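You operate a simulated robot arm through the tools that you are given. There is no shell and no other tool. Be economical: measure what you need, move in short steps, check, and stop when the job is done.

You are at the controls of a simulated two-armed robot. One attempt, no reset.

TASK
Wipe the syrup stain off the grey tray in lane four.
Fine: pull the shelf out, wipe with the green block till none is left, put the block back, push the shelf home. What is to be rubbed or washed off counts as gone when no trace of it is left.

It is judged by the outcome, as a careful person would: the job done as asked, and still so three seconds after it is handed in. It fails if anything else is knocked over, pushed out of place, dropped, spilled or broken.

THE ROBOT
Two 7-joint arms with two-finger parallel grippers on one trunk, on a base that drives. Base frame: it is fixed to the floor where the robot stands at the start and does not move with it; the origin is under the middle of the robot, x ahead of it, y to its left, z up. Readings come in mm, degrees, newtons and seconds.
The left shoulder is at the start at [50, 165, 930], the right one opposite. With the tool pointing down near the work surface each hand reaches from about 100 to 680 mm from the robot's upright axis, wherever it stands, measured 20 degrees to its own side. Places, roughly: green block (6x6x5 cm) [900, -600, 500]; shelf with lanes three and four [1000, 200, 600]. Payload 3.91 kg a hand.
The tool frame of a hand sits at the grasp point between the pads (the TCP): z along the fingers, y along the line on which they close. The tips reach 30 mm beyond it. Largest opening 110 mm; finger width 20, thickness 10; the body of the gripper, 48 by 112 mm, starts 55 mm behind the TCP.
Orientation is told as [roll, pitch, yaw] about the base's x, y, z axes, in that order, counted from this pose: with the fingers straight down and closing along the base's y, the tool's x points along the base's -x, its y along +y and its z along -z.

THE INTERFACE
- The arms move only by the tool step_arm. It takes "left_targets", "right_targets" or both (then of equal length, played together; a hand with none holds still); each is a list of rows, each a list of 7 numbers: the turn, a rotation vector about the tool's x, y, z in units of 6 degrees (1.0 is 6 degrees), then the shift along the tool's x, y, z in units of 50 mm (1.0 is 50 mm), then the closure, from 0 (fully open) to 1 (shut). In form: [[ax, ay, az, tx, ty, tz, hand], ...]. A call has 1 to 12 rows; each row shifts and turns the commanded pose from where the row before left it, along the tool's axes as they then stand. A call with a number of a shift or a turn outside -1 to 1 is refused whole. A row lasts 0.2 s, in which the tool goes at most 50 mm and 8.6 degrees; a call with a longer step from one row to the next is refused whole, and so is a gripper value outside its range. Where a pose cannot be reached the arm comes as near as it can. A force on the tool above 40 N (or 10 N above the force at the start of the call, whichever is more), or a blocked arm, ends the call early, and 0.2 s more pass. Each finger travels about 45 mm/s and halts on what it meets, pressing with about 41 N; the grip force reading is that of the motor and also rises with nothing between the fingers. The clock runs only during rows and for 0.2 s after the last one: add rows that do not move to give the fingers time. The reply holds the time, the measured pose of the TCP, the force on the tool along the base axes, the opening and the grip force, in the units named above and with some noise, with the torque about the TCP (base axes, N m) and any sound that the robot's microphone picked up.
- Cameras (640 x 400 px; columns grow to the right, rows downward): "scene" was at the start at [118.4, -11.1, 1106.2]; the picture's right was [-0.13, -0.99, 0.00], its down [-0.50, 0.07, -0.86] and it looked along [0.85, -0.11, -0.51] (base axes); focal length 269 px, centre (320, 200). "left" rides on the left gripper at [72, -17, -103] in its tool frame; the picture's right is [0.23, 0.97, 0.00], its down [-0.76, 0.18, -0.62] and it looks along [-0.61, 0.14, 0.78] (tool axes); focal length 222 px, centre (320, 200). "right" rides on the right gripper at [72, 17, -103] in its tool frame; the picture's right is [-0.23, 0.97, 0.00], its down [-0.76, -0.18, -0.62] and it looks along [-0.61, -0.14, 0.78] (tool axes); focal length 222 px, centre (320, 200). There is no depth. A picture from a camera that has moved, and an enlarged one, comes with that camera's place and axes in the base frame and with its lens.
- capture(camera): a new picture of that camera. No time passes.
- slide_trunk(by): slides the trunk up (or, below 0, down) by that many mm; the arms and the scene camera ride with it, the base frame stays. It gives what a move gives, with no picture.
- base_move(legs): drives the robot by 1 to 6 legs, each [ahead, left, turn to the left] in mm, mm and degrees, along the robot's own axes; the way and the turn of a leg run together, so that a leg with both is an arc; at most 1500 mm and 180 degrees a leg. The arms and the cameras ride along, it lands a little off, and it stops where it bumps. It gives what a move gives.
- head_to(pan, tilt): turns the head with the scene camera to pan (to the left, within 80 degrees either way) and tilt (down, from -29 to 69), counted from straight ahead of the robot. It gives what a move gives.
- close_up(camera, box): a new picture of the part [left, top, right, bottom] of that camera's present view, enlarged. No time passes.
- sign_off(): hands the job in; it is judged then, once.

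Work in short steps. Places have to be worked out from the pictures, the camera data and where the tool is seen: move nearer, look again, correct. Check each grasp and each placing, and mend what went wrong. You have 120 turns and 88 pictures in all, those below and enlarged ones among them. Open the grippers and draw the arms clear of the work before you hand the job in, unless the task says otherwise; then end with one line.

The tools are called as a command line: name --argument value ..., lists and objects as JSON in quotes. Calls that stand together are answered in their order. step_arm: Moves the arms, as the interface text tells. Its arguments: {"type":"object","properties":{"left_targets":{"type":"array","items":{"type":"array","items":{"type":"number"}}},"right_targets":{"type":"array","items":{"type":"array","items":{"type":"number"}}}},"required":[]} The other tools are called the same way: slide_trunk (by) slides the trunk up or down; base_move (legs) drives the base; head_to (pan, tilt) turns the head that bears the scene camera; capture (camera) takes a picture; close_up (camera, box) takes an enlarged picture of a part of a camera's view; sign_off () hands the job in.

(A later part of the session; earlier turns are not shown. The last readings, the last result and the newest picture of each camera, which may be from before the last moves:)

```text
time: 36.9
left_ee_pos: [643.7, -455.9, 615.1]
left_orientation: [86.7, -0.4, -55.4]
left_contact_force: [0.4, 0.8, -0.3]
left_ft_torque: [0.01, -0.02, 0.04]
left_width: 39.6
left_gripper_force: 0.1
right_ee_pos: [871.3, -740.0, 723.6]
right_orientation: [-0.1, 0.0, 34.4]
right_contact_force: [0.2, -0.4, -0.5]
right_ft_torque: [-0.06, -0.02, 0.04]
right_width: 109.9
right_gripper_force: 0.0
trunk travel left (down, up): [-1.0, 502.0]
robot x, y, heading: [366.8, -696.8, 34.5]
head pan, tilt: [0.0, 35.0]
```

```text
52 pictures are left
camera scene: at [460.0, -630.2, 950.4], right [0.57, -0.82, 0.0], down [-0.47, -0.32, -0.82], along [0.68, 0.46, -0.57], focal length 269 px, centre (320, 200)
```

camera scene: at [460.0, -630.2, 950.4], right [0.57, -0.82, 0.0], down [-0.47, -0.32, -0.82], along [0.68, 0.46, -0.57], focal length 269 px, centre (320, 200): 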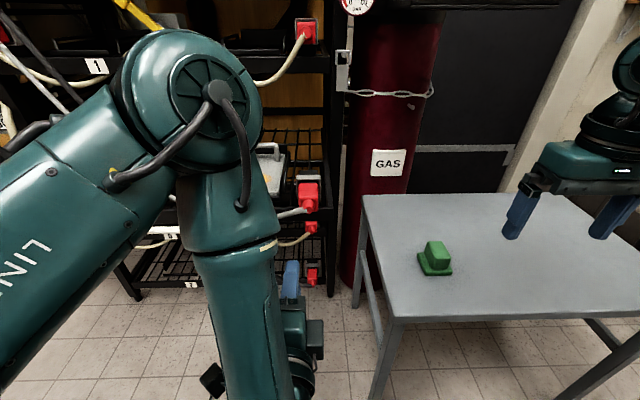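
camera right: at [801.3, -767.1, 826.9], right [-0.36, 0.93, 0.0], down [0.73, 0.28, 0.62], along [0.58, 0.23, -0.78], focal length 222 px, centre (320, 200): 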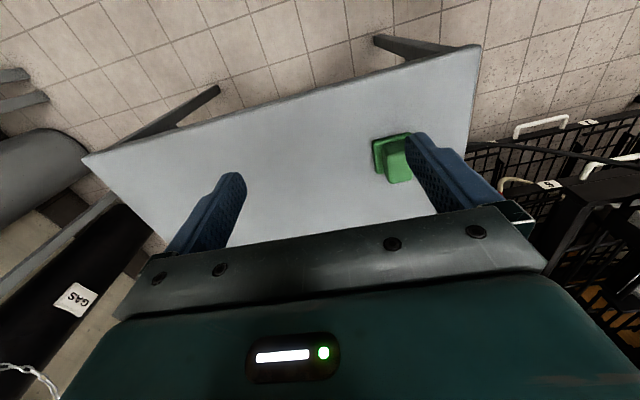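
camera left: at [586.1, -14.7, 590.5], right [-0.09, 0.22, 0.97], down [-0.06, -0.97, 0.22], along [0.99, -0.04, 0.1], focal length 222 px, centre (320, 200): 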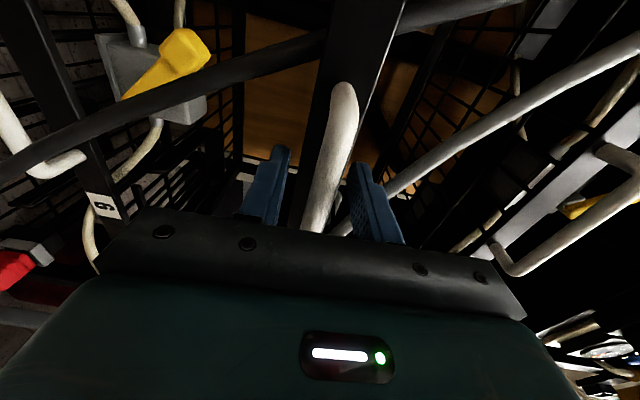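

The block has a wide base and narrower top; zoom in for position and orientation.

close_up --camera "scene" --box '[395, 225, 475, 285]'

close_up --camera "right" --box '[350, 120, 430, 200]'

```text
6.67 times, centred on (435, 255) of scene
camera zoom: at [460.0, -630.2, 950.4], right [0.57, -0.82, 0.0], down [-0.47, -0.32, -0.82], along [0.68, 0.46, -0.57], focal length 1794 px, centre (-447, -167)
```

zoom: 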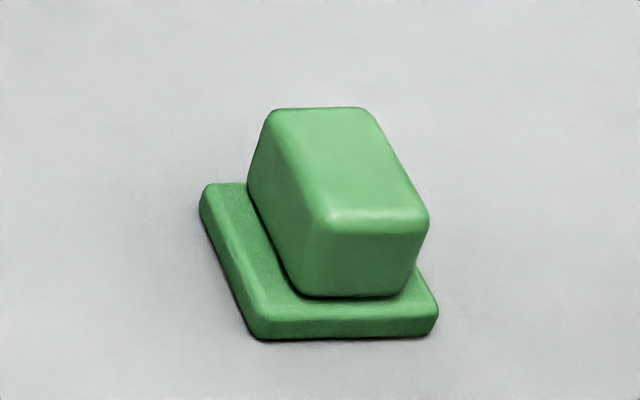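

```text
5.00 times, centred on (390, 160) of right
camera zoom: at [801.3, -767.1, 826.9], right [-0.36, 0.93, 0.0], down [0.73, 0.28, 0.62], along [0.58, 0.23, -0.78], focal length 1111 px, centre (-30, 400)
```

zoom: 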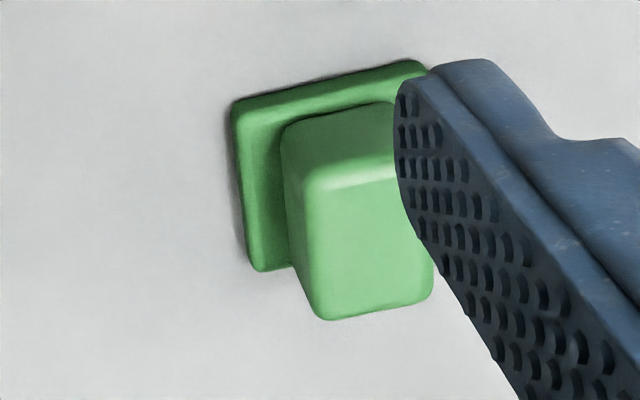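

Triangulating both views: stool top z≈520, block centre at F≈399, R≈1014, knob ~33 mm wide along R, aligned with my heading. Move the right hand above it.

step_arm --right_targets '[[0, 0, 0, -0.66, 0.6, 0.3, 0.2], [0, 0, 0, -0.66, 0.6, 0.5, 0.2], [0, 0, 0, -0.66, 0.6, 0.5, 0.2], [0, 0, 0, 0, 0, 0, 0.2]]'

capture --camera "right"

close_up --camera "scene" --box '[360, 150, 560, 275]'

```text
refused: row 2 steps farther than a row can; nothing moved
```

```text
49 pictures are left
camera right: at [801.3, -767.1, 826.9], right [-0.36, 0.93, 0.0], down [0.73, 0.28, 0.62], along [0.58, 0.23, -0.78], focal length 222 px, centre (320, 200)
```

right: 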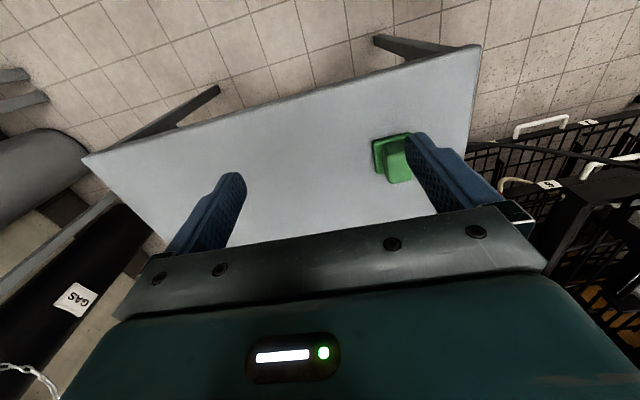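

```text
3.20 times, centred on (460, 212) of scene
camera zoom: at [460.0, -630.2, 950.4], right [0.57, -0.82, 0.0], down [-0.47, -0.32, -0.82], along [0.68, 0.46, -0.57], focal length 861 px, centre (-128, 160)
```

zoom: 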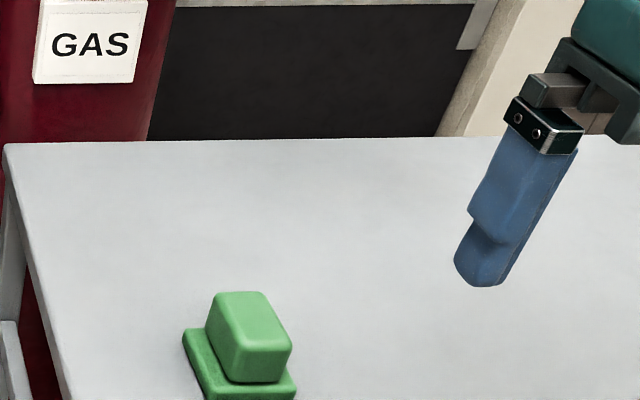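

Step was too long per row; smaller rows.

step_arm --right_targets '[[0, 0, 0, -0.5, 0.45, 0.3, 0.2], [0, 0, 0, -0.5, 0.45, 0.4, 0.2], [0, 0, 0, -0.5, 0.45, 0.4, 0.2], [0, 0, 0, -0.5, 0.45, 0.4, 0.2], [0, 0, 0, 0, 0, 0, 0.2]]'

capture --camera "right"

close_up --camera "scene" --box '[360, 150, 560, 275]'

```text
time: 38.1
left_ee_pos: [644.5, -456.3, 613.9]
left_orientation: [86.7, -0.4, -55.2]
left_contact_force: [0.7, -0.4, -0.4]
left_ft_torque: [-0.04, -0.02, 0.0]
left_width: 39.5
left_gripper_force: 0.1
right_ee_pos: [900.6, -608.2, 646.4]
right_orientation: [0.0, 0.0, 34.4]
right_contact_force: [0.8, 0.3, 1.2]
right_ft_torque: [0.0, -0.01, -0.03]
right_width: 87.7
right_gripper_force: 0.1
trunk travel left (down, up): [-1.0, 502.0]
robot x, y, heading: [363.6, -696.5, 34.4]
head pan, tilt: [0.0, 35.0]
```

```text
47 pictures are left
camera right: at [832.1, -636.2, 750.1], right [-0.36, 0.93, 0.0], down [0.73, 0.28, 0.62], along [0.58, 0.23, -0.78], focal length 222 px, centre (320, 200)
```

right: 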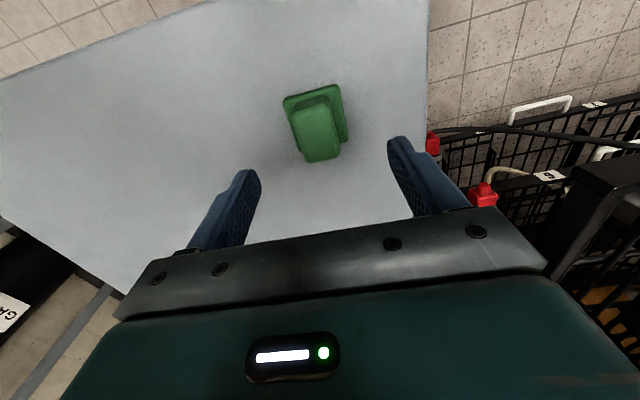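

```text
3.20 times, centred on (460, 212) of scene
camera zoom: at [460.0, -630.2, 950.3], right [0.57, -0.82, 0.0], down [-0.47, -0.32, -0.82], along [0.68, 0.46, -0.57], focal length 861 px, centre (-128, 160)
```

zoom: 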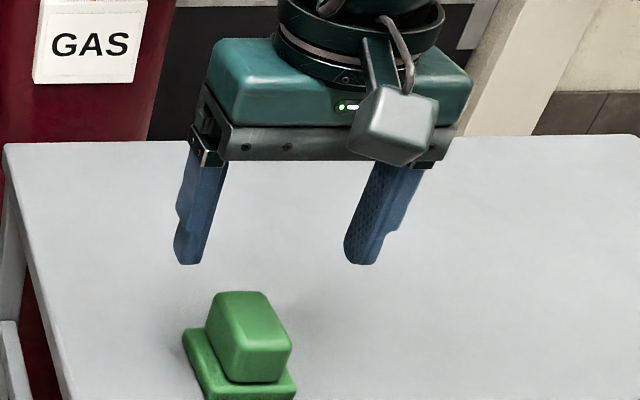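

Hand is centred over the block (F 398, R 1011). Descend to TCP z≈573 so the tips straddle the knob just above the base flange, and look.

step_arm --right_targets '[[0, 0, 0, 0, -0.03, 0.5, 0.2], [0, 0, 0, 0, 0, 0.5, 0.2], [0, 0, 0, 0, 0, 0.46, 0.2], [0, 0, 0, 0, 0, 0, 0.2]]'

close_up --camera "scene" --box '[360, 170, 520, 280]'

capture --camera "right"

```text
time: 39.1
left_ee_pos: [643.0, -456.3, 614.2]
left_orientation: [86.8, -0.4, -55.3]
left_contact_force: [0.8, -0.3, 0.4]
left_ft_torque: [0.01, 0.0, -0.02]
left_width: 39.6
left_gripper_force: 0.0
right_ee_pos: [903.0, -608.3, 576.2]
right_orientation: [0.0, -0.1, 34.4]
right_contact_force: [-0.1, -0.5, 0.1]
right_ft_torque: [0.0, 0.01, -0.01]
right_width: 87.9
right_gripper_force: 0.0
trunk travel left (down, up): [-1.0, 502.0]
robot x, y, heading: [365.1, -694.6, 34.2]
head pan, tilt: [0.0, 35.0]
```

```text
3.64 times, centred on (440, 225) of scene
camera zoom: at [460.0, -630.2, 950.4], right [0.57, -0.82, 0.0], down [-0.47, -0.32, -0.82], along [0.68, 0.46, -0.57], focal length 979 px, centre (-116, 109)
```

zoom: 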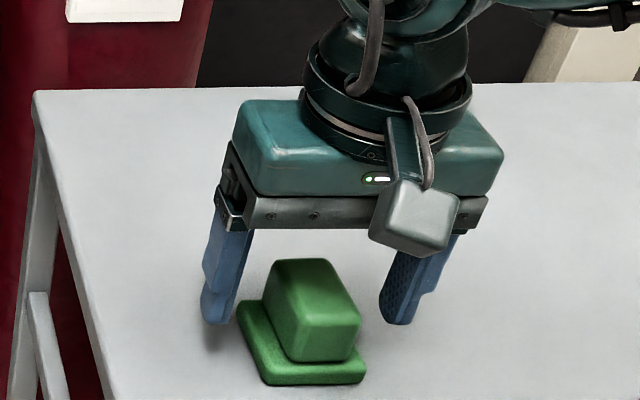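

```text
44 pictures are left
camera right: at [833.1, -635.8, 678.9], right [-0.36, 0.93, 0.0], down [0.73, 0.28, 0.62], along [0.58, 0.23, -0.78], focal length 222 px, centre (320, 200)
```

right: 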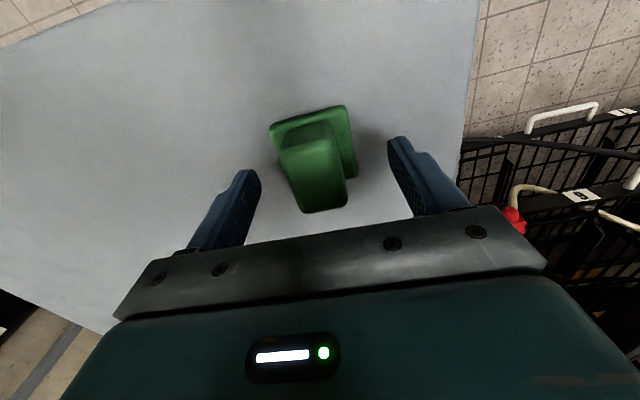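

Both cameras agree the block is centred between the fingers with its top at z≈570. Lower 6 mm and close.

step_arm --right_targets '[[0, 0, 0, 0, 0, 0.12, 0.2], [0, 0, 0, 0, 0, 0, 1], [0, 0, 0, 0, 0, 0, 1], [0, 0, 0, 0, 0, 0, 1], [0, 0, 0, 0, 0, 0, 1], [0, 0, 0, 0, 0, 0, 1], [0, 0, 0, 0, 0, 0, 1]]'

capture --camera "right"

```text
time: 40.7
left_ee_pos: [644.2, -456.1, 614.3]
left_orientation: [86.7, -0.4, -55.2]
left_contact_force: [0.1, -0.4, -0.8]
left_ft_torque: [0.0, 0.0, -0.02]
left_width: 39.6
left_gripper_force: 0.1
right_ee_pos: [903.9, -608.9, 570.3]
right_orientation: [0.1, 0.0, 34.4]
right_contact_force: [-0.1, 0.3, -0.2]
right_ft_torque: [0.01, 0.03, -0.01]
right_width: 33.2
right_gripper_force: 41.2
trunk travel left (down, up): [-1.0, 502.0]
robot x, y, heading: [361.3, -702.0, 34.4]
head pan, tilt: [0.0, 35.0]
```

```text
43 pictures are left
camera right: at [833.5, -636.5, 673.4], right [-0.36, 0.93, 0.0], down [0.73, 0.28, 0.62], along [0.58, 0.23, -0.78], focal length 222 px, centre (320, 200)
```

right: 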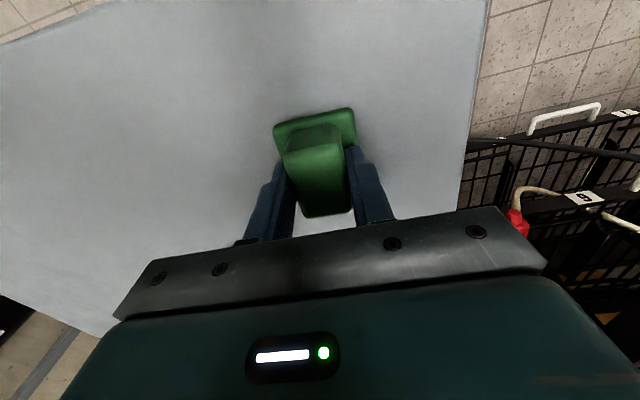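

Grasp firm (33.2 mm) at TCP (903.6, −608.7, 570.3). Lift by raising the trunk 150 mm, and move the left hand up-left out of the way.

slide_trunk --by 150

step_arm --left_targets '[[0, 0, 0, 0.4, 0.5, 0, 0.64], [0, 0, 0, 0.4, 0.5, 0, 0.64], [0, 0, 0, 0.4, 0.5, 0, 0.64]]'

capture --camera "right"

capture --camera "scene"

```text
time: 42.5
left_ee_pos: [645.0, -456.6, 764.9]
left_orientation: [86.7, -0.4, -55.4]
left_contact_force: [0.0, -0.3, 0.2]
left_ft_torque: [-0.03, 0.03, 0.0]
left_width: 39.4
left_gripper_force: 0.1
right_ee_pos: [903.9, -610.1, 720.1]
right_orientation: [0.0, 0.0, 34.3]
right_contact_force: [0.2, 1.1, -1.2]
right_ft_torque: [-0.01, 0.01, 0.0]
right_width: 33.4
right_gripper_force: 40.9
trunk travel left (down, up): [-151.0, 352.0]
robot x, y, heading: [361.8, -699.0, 34.5]
head pan, tilt: [0.0, 35.0]
```

```text
time: 43.3
left_ee_pos: [637.3, -406.4, 829.3]
left_orientation: [86.7, -0.4, -55.2]
left_contact_force: [0.1, 0.5, -0.1]
left_ft_torque: [0.02, -0.02, 0.0]
left_width: 39.6
left_gripper_force: 0.1
left hand out of reach, approached as far as the arm can: row 2, 3
right_ee_pos: [903.6, -608.8, 721.0]
right_orientation: [0.0, 0.0, 34.3]
right_contact_force: [-0.1, 0.6, -0.2]
right_ft_torque: [0.01, 0.04, 0.02]
right_width: 33.3
right_gripper_force: 41.1
trunk travel left (down, up): [-151.0, 352.0]
robot x, y, heading: [362.2, -698.3, 34.7]
head pan, tilt: [0.0, 35.0]
```

```text
42 pictures are left
camera right: at [833.5, -636.5, 823.5], right [-0.36, 0.93, 0.0], down [0.73, 0.28, 0.62], along [0.58, 0.23, -0.78], focal length 222 px, centre (320, 200)
```

right: 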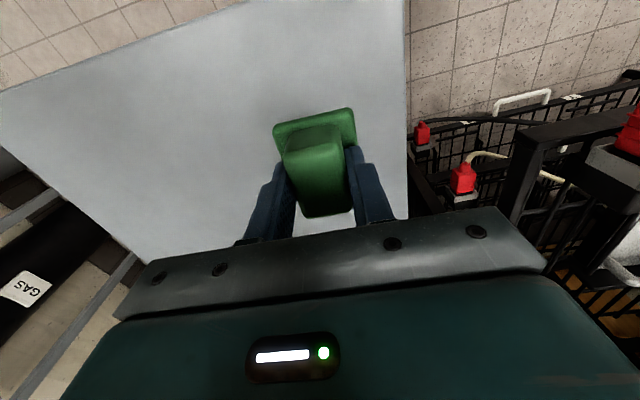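

```text
41 pictures are left
camera scene: at [460.0, -630.3, 1100.3], right [0.57, -0.82, 0.0], down [-0.47, -0.32, -0.82], along [0.68, 0.46, -0.57], focal length 269 px, centre (320, 200)
```

scene: 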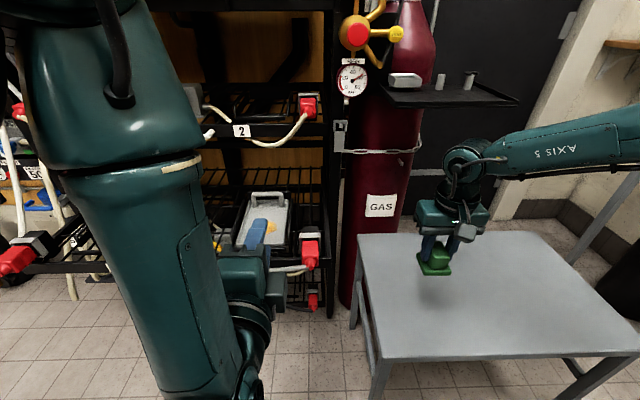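

Block lifted. Drive left ~285 mm, then look at tray and arm.

base_move --legs '[[0, 285, 0]]'

capture --camera "scene"

```text
time: 45.8
left_ee_pos: [511.6, -223.7, 828.3]
left_orientation: [86.7, -0.4, -55.5]
left_contact_force: [0.1, 1.3, -0.7]
left_ft_torque: [0.02, 0.02, 0.0]
left_width: 39.7
left_gripper_force: 0.1
right_ee_pos: [785.4, -436.6, 720.8]
right_orientation: [-1.7, 0.0, 33.4]
right_contact_force: [2.2, -1.0, -1.0]
right_ft_torque: [-0.03, -0.07, -0.01]
right_width: 33.2
right_gripper_force: 40.7
trunk travel left (down, up): [-151.0, 352.0]
robot x, y, heading: [237.8, -512.7, 34.5]
head pan, tilt: [0.0, 35.0]
stopped in leg 1: the force on the tool passed its limit at 54 N (the readings are from after the stop); the commanded pose is now the measured one
```

```text
40 pictures are left
camera scene: at [334.0, -446.1, 1100.3], right [0.56, -0.83, 0.0], down [-0.47, -0.32, -0.82], along [0.68, 0.46, -0.57], focal length 269 px, centre (320, 200)
```

scene: 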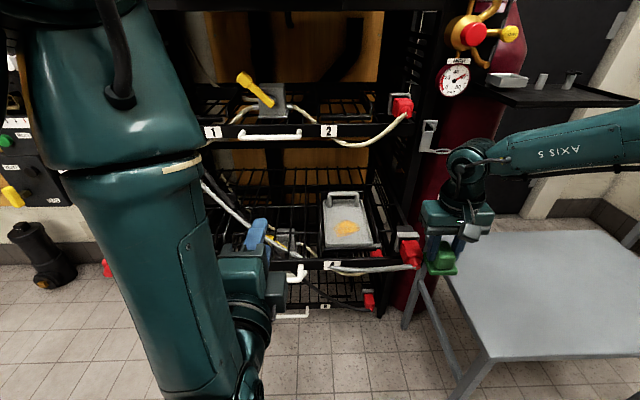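

The block bumped the lane‑4 red plug at its side. Back off 30 mm and inspect.

base_move --legs '[[0, -30, 0]]'

close_up --camera "scene" --box '[300, 180, 460, 300]'

capture --camera "right"

```text
time: 46.7
left_ee_pos: [527.5, -249.2, 829.3]
left_orientation: [86.7, -0.4, -55.4]
left_contact_force: [0.5, 0.6, -0.8]
left_ft_torque: [0.02, 0.0, -0.01]
left_width: 39.8
left_gripper_force: 0.1
right_ee_pos: [800.9, -460.3, 720.7]
right_orientation: [-1.5, 0.1, 33.4]
right_contact_force: [-0.8, 0.4, -0.9]
right_ft_torque: [0.02, 0.0, -0.02]
right_width: 33.4
right_gripper_force: 41.0
trunk travel left (down, up): [-151.0, 352.0]
robot x, y, heading: [251.3, -538.5, 34.4]
head pan, tilt: [0.0, 35.0]
```

```text
3.33 times, centred on (380, 240) of scene
camera zoom: at [350.9, -470.8, 1100.3], right [0.56, -0.83, 0.0], down [-0.47, -0.32, -0.82], along [0.68, 0.46, -0.57], focal length 897 px, centre (120, 67)
```

zoom: 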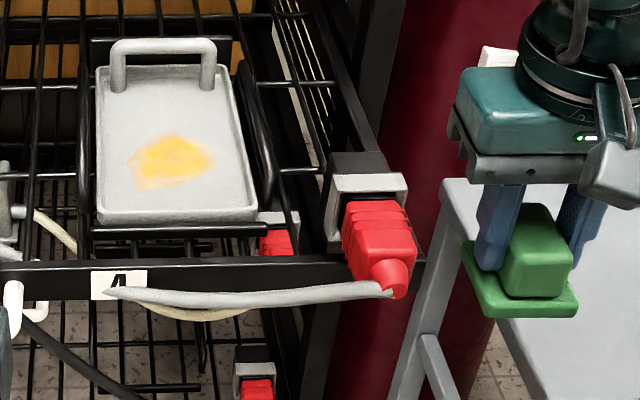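

```text
38 pictures are left
camera right: at [730.3, -484.4, 822.5], right [-0.35, 0.94, -0.03], down [0.73, 0.29, 0.63], along [0.59, 0.2, -0.78], focal length 222 px, centre (320, 200)
```

right: 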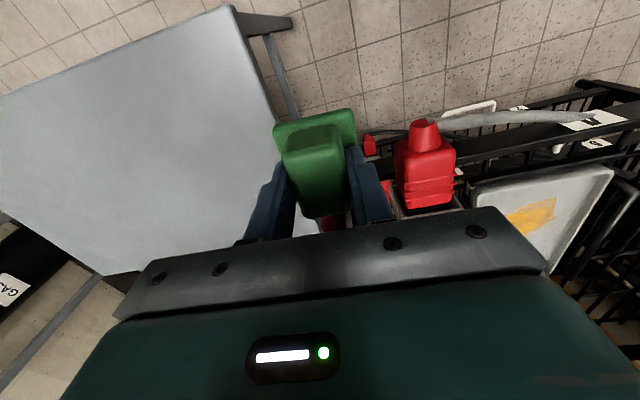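

No visible displacement of the plug. I raise the right hand 90 mm, straighten it, and move the arm left over the plug toward the tray.

step_arm --right_targets '[[-0.25, 0, -0.18, 0, 0, -0.9, 1], [0, 0, 0, 0, 0, -0.9, 1], [0, 0, 0, 0, 0.8, 0, 1], [0, 0, 0, 0, 0.8, 0, 1], [0, 0, 0, 0, 0.8, 0, 1]]'

capture --camera "scene"

```text
time: 47.9
left_ee_pos: [528.3, -248.7, 828.4]
left_orientation: [86.6, -0.4, -55.5]
left_contact_force: [-0.4, -0.1, 0.9]
left_ft_torque: [0.02, -0.01, 0.01]
left_width: 39.8
left_gripper_force: 0.1
right_ee_pos: [730.8, -388.7, 814.8]
right_orientation: [-0.1, 0.1, 34.4]
right_contact_force: [-0.1, -0.2, 0.2]
right_ft_torque: [0.01, 0.0, -0.02]
right_width: 33.2
right_gripper_force: 41.3
right hand out of reach, approached as far as the arm can: row 5
trunk travel left (down, up): [-151.0, 352.0]
robot x, y, heading: [254.9, -537.9, 34.0]
head pan, tilt: [0.0, 35.0]
```

```text
37 pictures are left
camera scene: at [350.8, -470.8, 1100.4], right [0.56, -0.83, 0.0], down [-0.47, -0.32, -0.82], along [0.68, 0.46, -0.57], focal length 269 px, centre (320, 200)
```

scene: 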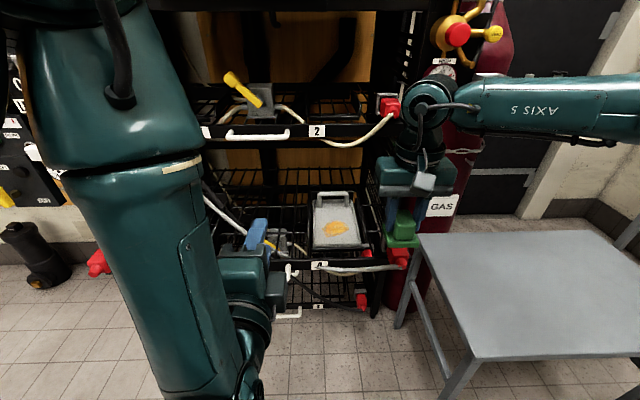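

Tray surface stain spans about F 544–617, R 591–664. Drive left 100 mm then forward 140 mm at this height, then look again.

base_move --legs '[[0, 105, 0], [130, 0, 0]]'

capture --camera "scene"

capture --camera "right"

```text
time: 50.4
left_ee_pos: [575.2, -89.8, 829.5]
left_orientation: [86.7, -0.4, -55.5]
left_contact_force: [-0.3, -0.4, 0.4]
left_ft_torque: [0.0, 0.0, 0.0]
left_width: 39.7
left_gripper_force: 0.0
right_ee_pos: [778.7, -228.2, 812.3]
right_orientation: [0.0, 0.1, 34.5]
right_contact_force: [0.2, 0.4, -0.5]
right_ft_torque: [-0.03, 0.02, -0.02]
right_width: 33.4
right_gripper_force: 40.4
trunk travel left (down, up): [-151.0, 352.0]
robot x, y, heading: [304.1, -377.1, 34.1]
head pan, tilt: [0.0, 35.0]
```

```text
36 pictures are left
camera scene: at [398.5, -311.1, 1100.3], right [0.56, -0.83, 0.0], down [-0.47, -0.32, -0.82], along [0.68, 0.46, -0.57], focal length 269 px, centre (320, 200)
```

scene: 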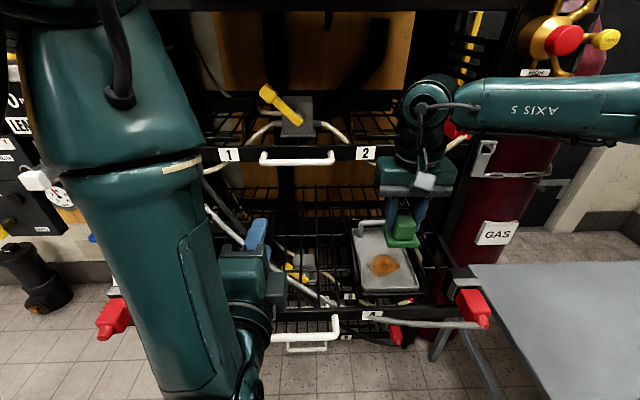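

```text
35 pictures are left
camera right: at [709.2, -255.3, 917.2], right [-0.36, 0.93, 0.0], down [0.73, 0.29, 0.62], along [0.58, 0.23, -0.78], focal length 222 px, centre (320, 200)
```

right: 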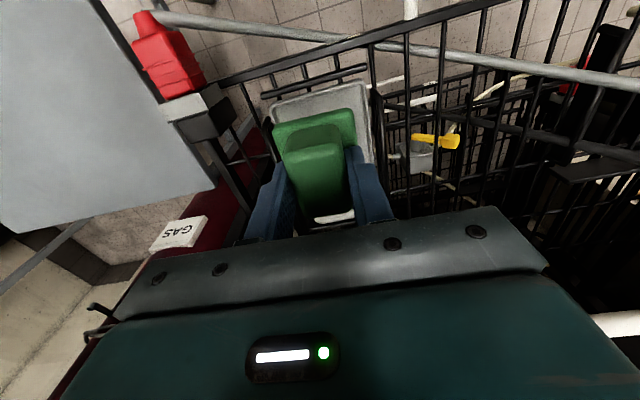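

Triangulated stain centre: F 574, R 627, z 621 — right hand is at F 512, R 629. Move forward 60 mm and descend to ~20 mm above contact.

step_arm --right_targets '[[0, 0, 0, -0.62, 0, 0, 1], [0, 0, 0, -0.62, 0, 0, 1], [0, 0, 0, 0, 0, 0.8, 1], [0, 0, 0, 0, 0, 0.8, 1], [0, 0, 0, 0, 0, 0.7, 1]]'

close_up --camera "scene" --box '[320, 130, 500, 310]'

```text
time: 51.6
left_ee_pos: [576.4, -88.4, 828.3]
left_orientation: [86.7, -0.5, -55.5]
left_contact_force: [-1.0, 0.2, -0.2]
left_ft_torque: [0.03, 0.0, -0.01]
left_width: 39.5
left_gripper_force: 0.0
right_ee_pos: [817.7, -259.5, 713.0]
right_orientation: [0.1, 0.1, 34.5]
right_contact_force: [0.1, -0.3, -1.1]
right_ft_torque: [-0.02, 0.0, 0.01]
right_width: 33.4
right_gripper_force: 40.7
right hand out of reach, approached as far as the arm can: row 1, 2, 3, 4, 5
trunk travel left (down, up): [-151.0, 352.0]
robot x, y, heading: [301.6, -378.7, 34.2]
head pan, tilt: [0.0, 35.0]
```

```text
2.22 times, centred on (410, 220) of scene
camera zoom: at [398.5, -311.2, 1100.4], right [0.56, -0.83, 0.0], down [-0.47, -0.32, -0.82], along [0.68, 0.46, -0.57], focal length 598 px, centre (120, 156)
```

zoom: 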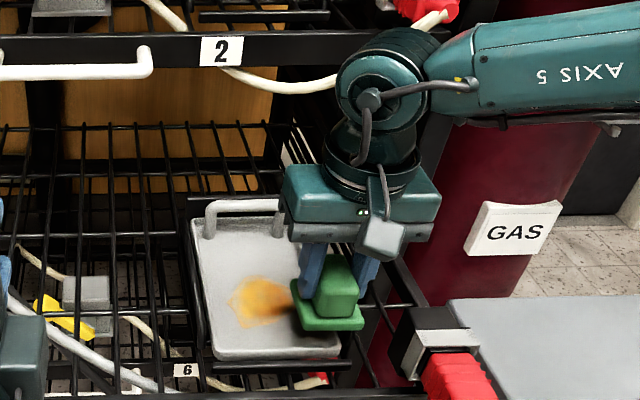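

The right arm runs out of inward reach; I'll raise, keep the arm further right relative to the body, and move the base left/forward instead.

step_arm --right_targets '[[0, 0, 0, 0, 0, -0.7, 1], [0, 0, 0, 0, 0, -0.7, 1], [0, 0, 0, 0, -0.5, 0, 1]]'

base_move --legs '[[0, 75, 0], [35, 0, 0]]'

close_up --camera "scene" --box '[300, 100, 540, 330]'

```text
time: 52.4
left_ee_pos: [575.5, -88.9, 828.0]
left_orientation: [86.8, -0.4, -55.5]
left_contact_force: [-0.2, 0.2, -0.3]
left_ft_torque: [-0.02, 0.0, 0.01]
left_width: 39.3
left_gripper_force: 0.1
right_ee_pos: [832.2, -279.9, 783.2]
right_orientation: [0.2, 0.1, 34.4]
right_contact_force: [-0.2, 0.2, -0.9]
right_ft_torque: [-0.03, -0.03, 0.0]
right_width: 33.2
right_gripper_force: 41.0
trunk travel left (down, up): [-151.0, 352.0]
robot x, y, heading: [302.3, -378.2, 34.1]
head pan, tilt: [0.0, 35.0]
```

```text
time: 54.1
left_ee_pos: [563.1, -9.1, 829.6]
left_orientation: [86.8, -0.4, -55.3]
left_contact_force: [0.5, -1.1, -0.1]
left_ft_torque: [0.0, 0.0, 0.01]
left_width: 39.7
left_gripper_force: 0.1
right_ee_pos: [820.3, -197.7, 782.6]
right_orientation: [0.0, 0.1, 34.5]
right_contact_force: [0.3, -0.4, -0.4]
right_ft_torque: [0.01, 0.01, 0.04]
right_width: 33.3
right_gripper_force: 41.4
trunk travel left (down, up): [-151.0, 352.0]
robot x, y, heading: [292.2, -300.8, 33.8]
head pan, tilt: [0.0, 35.0]
```

```text
1.74 times, centred on (420, 215) of scene
camera zoom: at [386.2, -231.4, 1100.3], right [0.56, -0.83, 0.0], down [-0.47, -0.32, -0.82], along [0.68, 0.46, -0.57], focal length 468 px, centre (146, 174)
```

zoom: 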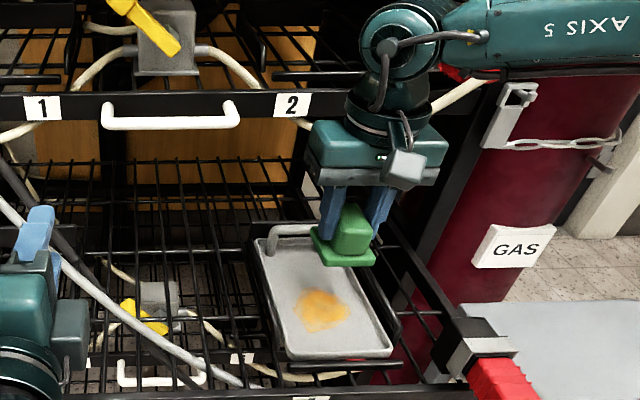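

Hand is now right over the stain (F 564, R 627). Descend to z≈680.

step_arm --right_targets '[[0, 0, 0, 0, 0, 0.7, 1], [0, 0, 0, 0, 0, 0.7, 1], [0, 0, 0, 0, 0, 0.66, 1], [0, 0, 0, 0, 0, 0, 1]]'

close_up --camera "scene" --box '[390, 180, 530, 310]'

```text
time: 55.1
left_ee_pos: [563.8, -10.4, 827.8]
left_orientation: [86.7, -0.4, -55.4]
left_contact_force: [0.1, -0.3, 0.4]
left_ft_torque: [0.07, -0.02, 0.02]
left_width: 39.4
left_gripper_force: 0.1
right_ee_pos: [820.1, -198.3, 680.8]
right_orientation: [0.0, -0.1, 34.6]
right_contact_force: [-0.1, -1.0, -0.3]
right_ft_torque: [-0.01, -0.02, -0.02]
right_width: 32.9
right_gripper_force: 41.2
trunk travel left (down, up): [-151.0, 352.0]
robot x, y, heading: [292.0, -300.2, 34.4]
head pan, tilt: [0.0, 35.0]
```

```text
3.08 times, centred on (460, 245) of scene
camera zoom: at [386.2, -231.5, 1100.3], right [0.56, -0.83, 0.0], down [-0.47, -0.32, -0.82], along [0.68, 0.46, -0.57], focal length 828 px, centre (-111, 62)
```

zoom: 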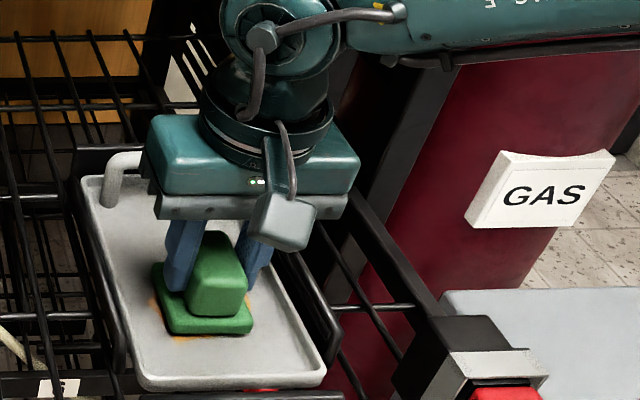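

Block is just above the stain. Lower in small steps to feel contact.

step_arm --right_targets '[[0, 0, 0, 0, 0, 0.06, 1], [0, 0, 0, 0, 0, 0.06, 1], [0, 0, 0, 0, 0, 0, 1]]'

```text
time: 55.9
left_ee_pos: [563.4, -10.4, 828.7]
left_orientation: [86.7, -0.4, -55.4]
left_contact_force: [0.1, 0.8, 0.1]
left_ft_torque: [-0.02, -0.03, 0.0]
left_width: 39.7
left_gripper_force: 0.1
right_ee_pos: [818.9, -203.0, 675.8]
right_orientation: [0.1, 0.0, 34.6]
right_contact_force: [0.2, -0.6, -1.0]
right_ft_torque: [0.01, 0.0, -0.03]
right_width: 33.1
right_gripper_force: 41.0
right hand out of reach, approached as far as the arm can: row 1
trunk travel left (down, up): [-151.0, 352.0]
robot x, y, heading: [287.6, -294.5, 34.3]
head pan, tilt: [0.0, 35.0]
```

Still near a reach limit. I raise slightly by trunk, shift the arm 50 mm outward and the base 52 mm left to gain margin.

slide_trunk --by 30

step_arm --right_targets '[[0, 0, 0, 0, -0.5, 0, 1], [0, 0, 0, 0, -0.5, 0, 1], [0, 0, 0, 0, 0, 0, 1]]'

base_move --legs '[[10, 53, 0]]'

slide_trunk --by -30

```text
time: 56.7
left_ee_pos: [563.3, -8.9, 860.4]
left_orientation: [86.7, -0.4, -55.4]
left_contact_force: [0.4, -0.4, 0.6]
left_ft_torque: [0.03, 0.0, -0.01]
left_width: 39.8
left_gripper_force: 0.0
right_ee_pos: [818.6, -201.1, 706.2]
right_orientation: [0.1, 0.0, 34.4]
right_contact_force: [0.9, -1.2, -0.6]
right_ft_torque: [0.03, -0.04, 0.0]
right_width: 33.2
right_gripper_force: 41.2
trunk travel left (down, up): [-181.0, 322.0]
robot x, y, heading: [289.1, -297.9, 34.3]
head pan, tilt: [0.0, 35.0]
```

```text
time: 57.5
left_ee_pos: [563.2, -8.8, 858.8]
left_orientation: [86.7, -0.3, -55.4]
left_contact_force: [-0.6, 0.0, 0.1]
left_ft_torque: [-0.01, 0.0, 0.0]
left_width: 39.8
left_gripper_force: 0.0
right_ee_pos: [847.5, -243.0, 707.7]
right_orientation: [0.1, -0.1, 34.6]
right_contact_force: [-0.4, 0.9, -0.6]
right_ft_torque: [0.01, 0.02, 0.02]
right_width: 33.3
right_gripper_force: 41.1
trunk travel left (down, up): [-181.0, 322.0]
robot x, y, heading: [291.0, -301.5, 34.2]
head pan, tilt: [0.0, 35.0]
```

```text
time: 58.6
left_ee_pos: [542.9, 40.7, 859.7]
left_orientation: [86.7, -0.4, -55.4]
left_contact_force: [0.0, -0.1, -0.3]
left_ft_torque: [0.0, -0.03, -0.01]
left_width: 40.0
left_gripper_force: 0.2
right_ee_pos: [825.5, -194.1, 707.1]
right_orientation: [0.1, 0.0, 34.6]
right_contact_force: [0.3, 0.7, 0.0]
right_ft_torque: [-0.01, 0.0, -0.01]
right_width: 33.2
right_gripper_force: 40.6
trunk travel left (down, up): [-181.0, 322.0]
robot x, y, heading: [270.5, -251.1, 34.4]
head pan, tilt: [0.0, 35.0]
```

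```text
time: 59.4
left_ee_pos: [541.7, 39.9, 828.3]
left_orientation: [86.7, -0.4, -55.4]
left_contact_force: [0.0, 0.5, -1.1]
left_ft_torque: [0.0, 0.02, 0.02]
left_width: 39.7
left_gripper_force: 0.0
right_ee_pos: [824.1, -194.3, 677.5]
right_orientation: [0.0, 0.0, 34.6]
right_contact_force: [-0.4, 0.1, -0.9]
right_ft_torque: [0.0, -0.02, 0.0]
right_width: 33.2
right_gripper_force: 41.3
trunk travel left (down, up): [-151.0, 352.0]
robot x, y, heading: [266.9, -248.7, 34.1]
head pan, tilt: [0.0, 35.0]
```

Positioned at F 569, R 627, z 677. Lower gently.

step_arm --right_targets '[[0, 0, 0, 0, 0, 0.05, 1], [0, 0, 0, 0, 0, 0.05, 1], [0, 0, 0, 0, 0, 0.05, 1], [0, 0, 0, 0, 0, 0, 1]]'

```text
time: 60.4
left_ee_pos: [540.1, 39.7, 830.6]
left_orientation: [86.9, -0.4, -55.4]
left_contact_force: [-0.3, -0.5, 0.3]
left_ft_torque: [0.04, -0.02, -0.01]
left_width: 39.4
left_gripper_force: 0.1
right_ee_pos: [825.7, -192.8, 674.1]
right_orientation: [0.1, -0.5, 34.5]
right_contact_force: [2.4, -5.0, 34.4]
right_ft_torque: [-0.21, -0.02, -0.02]
right_width: 33.2
right_gripper_force: 41.3
trunk travel left (down, up): [-151.0, 352.0]
robot x, y, heading: [274.0, -250.8, 34.4]
head pan, tilt: [0.0, 35.0]
```

Contact at z≈674 (34 N). Ease off slightly and wipe a loop pattern of ±20 mm around the centre.

step_arm --right_targets '[[0, 0, 0, 0, 0, -0.04, 1], [0, 0, 0, 0, 0.4, 0, 1], [0, 0, 0, -0.4, 0, 0, 1], [0, 0, 0, 0, -0.4, 0, 1], [0, 0, 0, 0, -0.4, 0, 1], [0, 0, 0, 0.4, 0, 0, 1], [0, 0, 0, 0.4, 0, 0, 1], [0, 0, 0, 0, 0.4, 0, 1], [0, 0, 0, 0, 0.4, 0, 1], [0, 0, 0, -0.4, 0, 0, 1], [0, 0, 0, 0, -0.4, 0, 1], [0, 0, 0, 0, 0, 0, 1]]'

close_up --camera "scene" --box '[390, 180, 550, 310]'

```text
time: 63.0
left_ee_pos: [541.6, 40.5, 829.4]
left_orientation: [86.8, -0.4, -55.3]
left_contact_force: [-0.3, -0.1, -0.1]
left_ft_torque: [0.01, 0.0, -0.01]
left_width: 39.8
left_gripper_force: 0.1
right_ee_pos: [825.4, -190.2, 672.6]
right_orientation: [0.3, -0.2, 34.7]
right_contact_force: [-4.2, 8.7, 21.6]
right_ft_torque: [0.17, 0.24, -0.02]
right_width: 33.1
right_gripper_force: 41.2
trunk travel left (down, up): [-151.0, 352.0]
robot x, y, heading: [266.2, -247.9, 34.3]
head pan, tilt: [0.0, 35.0]
```

```text
3.08 times, centred on (470, 245) of scene
camera zoom: at [362.7, -181.9, 1100.5], right [0.56, -0.83, 0.0], down [-0.47, -0.32, -0.82], along [0.68, 0.46, -0.57], focal length 828 px, centre (-142, 62)
```

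zoom: 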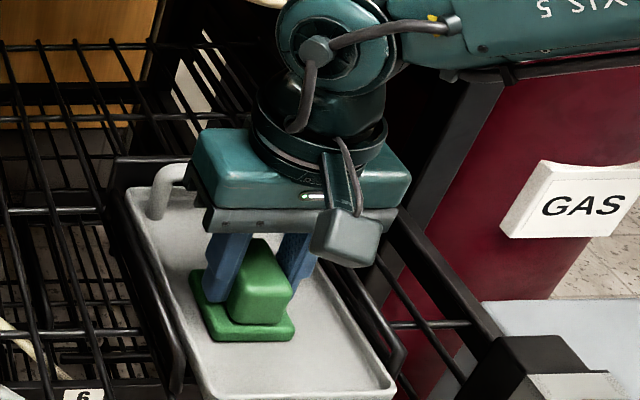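

No syrup visible round the block. A second, slightly larger pass for good measure, then lift and inspect.

step_arm --right_targets '[[0, 0, 0, -0.5, 0, 0, 1], [0, 0, 0, -0.2, 0.4, 0, 1], [0, 0, 0, 0, -0.4, 0, 1], [0, 0, 0, 0, -0.45, 0, 1], [0, 0, 0, 0.7, 0, 0, 1], [0, 0, 0, 0.45, 0, 0, 1], [0, 0, 0, 0, 0.45, 0, 1], [0, 0, 0, 0, 0.4, 0, 1], [0, 0, 0, -0.45, 0, 0, 1], [0, 0, 0, 0, -0.4, 0, 1], [0, 0, 0, 0, 0, -0.6, 1], [0, 0, 0, 0, 0, -0.9, 1]]'

close_up --camera "scene" --box '[390, 180, 550, 310]'

```text
time: 65.6
left_ee_pos: [540.3, 40.2, 828.5]
left_orientation: [86.8, -0.4, -55.4]
left_contact_force: [0.7, 0.3, -0.4]
left_ft_torque: [-0.02, -0.03, 0.01]
left_width: 39.5
left_gripper_force: 0.0
right_ee_pos: [820.4, -204.5, 754.8]
right_orientation: [0.1, 0.0, 34.6]
right_contact_force: [0.2, -0.1, -0.2]
right_ft_torque: [0.01, -0.02, 0.0]
right_width: 33.4
right_gripper_force: 41.2
right hand out of reach, approached as far as the arm can: row 2
trunk travel left (down, up): [-151.0, 352.0]
robot x, y, heading: [268.9, -250.1, 34.4]
head pan, tilt: [0.0, 35.0]
```

```text
3.08 times, centred on (470, 245) of scene
camera zoom: at [364.5, -182.2, 1100.3], right [0.56, -0.83, 0.0], down [-0.47, -0.32, -0.82], along [0.68, 0.46, -0.57], focal length 828 px, centre (-142, 62)
```

zoom: 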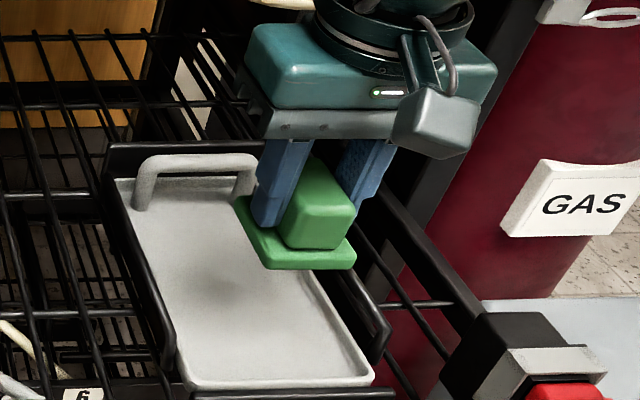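

Tray looks clean. Raise the hand further for clearance and take a sharper look.

step_arm --right_targets '[[0, 0, 0, 0, 0, -0.6, 1], [0, 0, 0, 0, 0, -0.6, 1]]'

base_move --legs '[[-160, 0, 0], [0, -60, 0]]'

capture --camera "scene"

```text
time: 66.2
left_ee_pos: [541.8, 39.1, 829.4]
left_orientation: [86.7, -0.4, -55.4]
left_contact_force: [-0.3, 0.3, 0.2]
left_ft_torque: [0.0, -0.05, -0.08]
left_width: 39.7
left_gripper_force: 0.1
right_ee_pos: [819.2, -202.3, 812.9]
right_orientation: [0.0, -0.1, 34.6]
right_contact_force: [-0.5, 0.3, 0.2]
right_ft_torque: [0.0, 0.03, 0.0]
right_width: 33.4
right_gripper_force: 41.3
trunk travel left (down, up): [-151.0, 352.0]
robot x, y, heading: [269.3, -251.9, 34.1]
head pan, tilt: [0.0, 35.0]
```

```text
time: 68.4
left_ee_pos: [443.1, -98.7, 829.0]
left_orientation: [86.8, -0.3, -55.4]
left_contact_force: [-0.1, 0.4, -0.8]
left_ft_torque: [-0.02, -0.01, 0.0]
left_width: 39.6
left_gripper_force: 0.0
right_ee_pos: [720.9, -341.6, 811.3]
right_orientation: [0.2, 0.0, 34.6]
right_contact_force: [-0.5, 0.3, -0.8]
right_ft_torque: [0.03, -0.01, 0.01]
right_width: 33.2
right_gripper_force: 40.9
trunk travel left (down, up): [-151.0, 352.0]
robot x, y, heading: [167.3, -387.2, 34.2]
head pan, tilt: [0.0, 35.0]
```

```text
29 pictures are left
camera scene: at [265.8, -321.2, 1100.3], right [0.56, -0.83, 0.0], down [-0.47, -0.32, -0.82], along [0.68, 0.46, -0.57], focal length 269 px, centre (320, 200)
```

scene: 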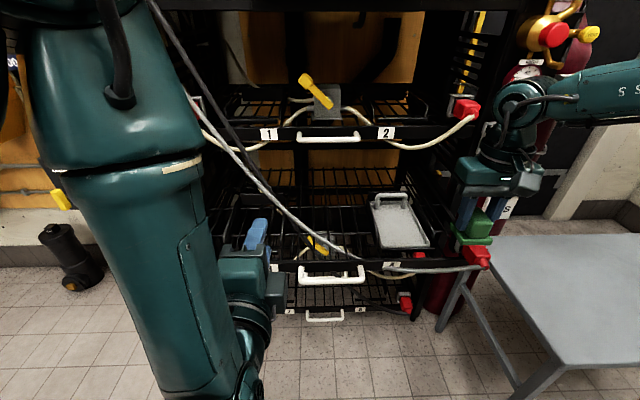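

close_up --camera "scene" --box '[360, 180, 440, 260]'

```text
5.00 times, centred on (400, 220) of scene
camera zoom: at [265.8, -321.2, 1100.3], right [0.56, -0.83, 0.0], down [-0.47, -0.32, -0.82], along [0.68, 0.46, -0.57], focal length 1346 px, centre (-80, 100)
```

zoom: 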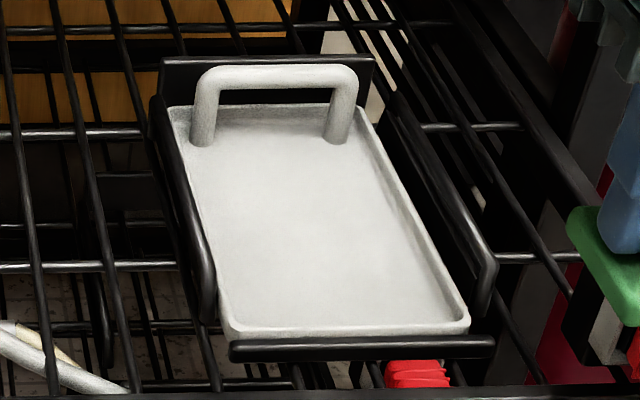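

The tray is spotless. Drive right ~323 mm to bring the block back over its place.

base_move --legs '[[0, -323, 0]]'

```text
time: 71.8
left_ee_pos: [625.3, -365.1, 827.8]
left_orientation: [86.6, -0.5, -55.3]
left_contact_force: [-0.6, -0.5, -0.4]
left_ft_torque: [-0.02, -0.04, -0.02]
left_width: 39.4
left_gripper_force: 0.0
right_ee_pos: [902.9, -607.0, 811.8]
right_orientation: [0.0, 0.0, 34.8]
right_contact_force: [-0.1, -0.5, -0.7]
right_ft_torque: [-0.04, 0.03, -0.01]
right_width: 33.1
right_gripper_force: 40.5
trunk travel left (down, up): [-151.0, 352.0]
robot x, y, heading: [350.7, -655.7, 34.3]
head pan, tilt: [0.0, 35.0]
```

Back at the block's original spot within 2 mm. Lower ~236 mm (arm then trunk) to just above the stool.

step_arm --right_targets '[[0, 0, 0, 0, 0, 0.9, 1], [0, 0, 0, 0, 0, 0.9, 1], [0, 0, 0, 0, 0, 0, 1]]'

slide_trunk --by -143

```text
time: 72.6
left_ee_pos: [625.3, -365.7, 829.3]
left_orientation: [86.7, -0.4, -55.2]
left_contact_force: [-1.0, 0.5, 0.0]
left_ft_torque: [-0.03, -0.01, -0.01]
left_width: 39.7
left_gripper_force: 0.1
right_ee_pos: [905.6, -606.0, 721.7]
right_orientation: [0.1, 0.0, 34.6]
right_contact_force: [0.1, -0.1, -1.1]
right_ft_torque: [0.02, 0.01, -0.02]
right_width: 33.5
right_gripper_force: 40.6
trunk travel left (down, up): [-151.0, 352.0]
robot x, y, heading: [352.6, -651.0, 34.5]
head pan, tilt: [0.0, 35.0]
```

```text
time: 74.3
left_ee_pos: [625.6, -364.7, 686.3]
left_orientation: [86.7, -0.4, -55.4]
left_contact_force: [0.2, 0.5, 0.2]
left_ft_torque: [-0.02, 0.0, -0.01]
left_width: 39.8
left_gripper_force: 0.1
right_ee_pos: [906.5, -607.1, 578.9]
right_orientation: [0.0, 0.0, 34.7]
right_contact_force: [-0.1, 0.4, 0.5]
right_ft_torque: [0.01, 0.0, -0.01]
right_width: 33.1
right_gripper_force: 40.9
trunk travel left (down, up): [-8.0, 495.0]
robot x, y, heading: [351.3, -653.6, 34.4]
head pan, tilt: [0.0, 35.0]
```

Lower the last millimetres in small steps to touch down.

step_arm --right_targets '[[0, 0, 0, 0.03, 0, 0.06, 1], [0, 0, 0, 0, 0, 0.05, 1], [0, 0, 0, 0, 0, 0.03, 1], [0, 0, 0, 0, 0, 0, 1]]'

```text
time: 75.3
left_ee_pos: [625.8, -366.7, 684.9]
left_orientation: [86.8, -0.5, -55.3]
left_contact_force: [-1.2, 0.3, 0.6]
left_ft_torque: [-0.01, 0.01, -0.02]
left_width: 39.5
left_gripper_force: 0.1
right_ee_pos: [904.6, -606.5, 573.7]
right_orientation: [0.1, 0.0, 34.7]
right_contact_force: [0.9, -0.4, -1.0]
right_ft_torque: [0.02, 0.0, -0.02]
right_width: 33.3
right_gripper_force: 41.0
trunk travel left (down, up): [-8.0, 495.0]
robot x, y, heading: [349.9, -655.9, 34.4]
head pan, tilt: [0.0, 35.0]
```

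step_arm --right_targets '[[0, 0, 0, 0, 0, 0.04, 1], [0, 0, 0, 0, 0, 0.04, 1], [0, 0, 0, 0, 0, 0, 1]]'

```text
time: 76.1
left_ee_pos: [624.5, -365.6, 686.0]
left_orientation: [86.7, -0.4, -55.3]
left_contact_force: [-0.8, 0.1, 0.3]
left_ft_torque: [0.01, 0.01, 0.01]
left_width: 39.8
left_gripper_force: 0.0
right_ee_pos: [904.9, -607.9, 568.2]
right_orientation: [0.1, 0.1, 34.7]
right_contact_force: [-0.2, -0.1, -1.1]
right_ft_torque: [0.0, 0.01, 0.03]
right_width: 33.0
right_gripper_force: 41.2
trunk travel left (down, up): [-8.0, 495.0]
robot x, y, heading: [355.1, -652.1, 34.5]
head pan, tilt: [0.0, 35.0]
```

No touch yet (block slid up a bit in the grip while wiping). Continue down.

step_arm --right_targets '[[0, 0, 0, 0, 0, 0.04, 1], [0, 0, 0, 0, 0, 0.04, 1], [0, 0, 0, 0, 0, 0, 1]]'

close_up --camera "scene" --box '[370, 180, 530, 290]'

```text
time: 76.9
left_ee_pos: [625.2, -366.5, 686.6]
left_orientation: [86.7, -0.4, -55.4]
left_contact_force: [0.2, 0.9, 0.6]
left_ft_torque: [-0.03, 0.0, -0.03]
left_width: 39.8
left_gripper_force: 0.0
right_ee_pos: [905.4, -608.5, 566.0]
right_orientation: [0.0, -0.2, 34.8]
right_contact_force: [-0.7, -3.4, 14.9]
right_ft_torque: [-0.22, 0.1, -0.01]
right_width: 33.3
right_gripper_force: 41.1
trunk travel left (down, up): [-8.0, 495.0]
robot x, y, heading: [353.5, -655.3, 34.3]
head pan, tilt: [0.0, 35.0]
```

```text
3.64 times, centred on (450, 235) of scene
camera zoom: at [447.4, -588.9, 957.7], right [0.56, -0.83, 0.0], down [-0.47, -0.32, -0.82], along [0.68, 0.46, -0.57], focal length 979 px, centre (-153, 73)
```

zoom: 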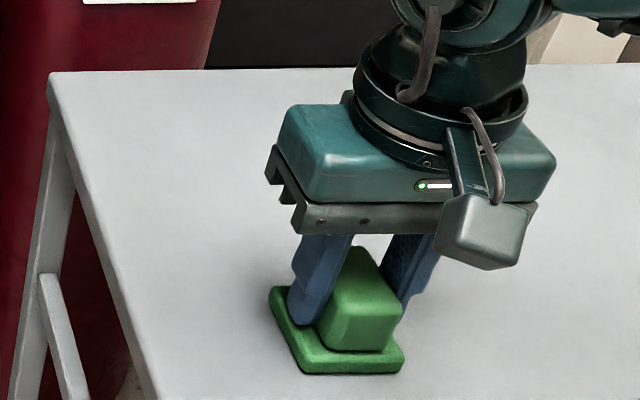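

Touchdown (15 N up). Open the fingers and lift straight up.

step_arm --right_targets '[[0, 0, 0, 0, 0, -0.03, 1], [0, 0, 0, 0, 0, 0, 0.4], [0, 0, 0, 0, 0, 0, 0.2], [0, 0, 0, 0, 0, 0, 0.2], [0, 0, 0, 0, 0, -0.6, 0.2], [0, 0, 0, 0, 0, -0.9, 0.2], [0, 0, 0, 0, 0, -0.9, 0.2], [0, 0, 0, 0, 0, -0.9, 0.2]]'

close_up --camera "scene" --box '[370, 180, 530, 290]'

```text
time: 78.7
left_ee_pos: [624.5, -366.4, 685.9]
left_orientation: [86.6, -0.4, -55.4]
left_contact_force: [0.7, 0.6, 0.4]
left_ft_torque: [0.01, -0.03, 0.01]
left_width: 39.4
left_gripper_force: 0.1
right_ee_pos: [907.4, -610.6, 730.8]
right_orientation: [0.1, 0.0, 34.7]
right_contact_force: [0.2, -0.1, 0.4]
right_ft_torque: [-0.01, 0.04, -0.02]
right_width: 88.0
right_gripper_force: 0.1
trunk travel left (down, up): [-8.0, 495.0]
robot x, y, heading: [354.7, -652.7, 34.1]
head pan, tilt: [0.0, 35.0]
```

```text
3.64 times, centred on (450, 235) of scene
camera zoom: at [448.4, -588.7, 957.3], right [0.56, -0.83, 0.0], down [-0.47, -0.32, -0.82], along [0.68, 0.46, -0.57], focal length 979 px, centre (-153, 73)
```

zoom: 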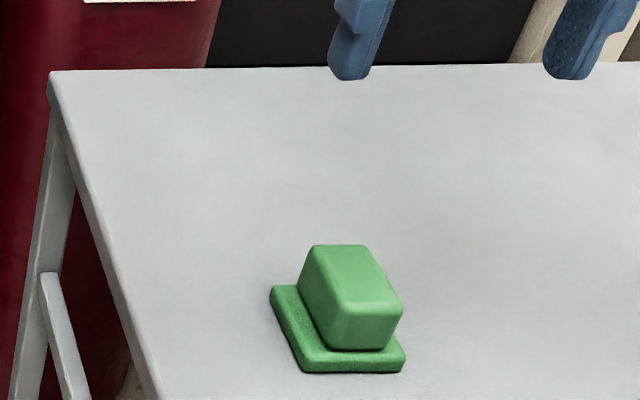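

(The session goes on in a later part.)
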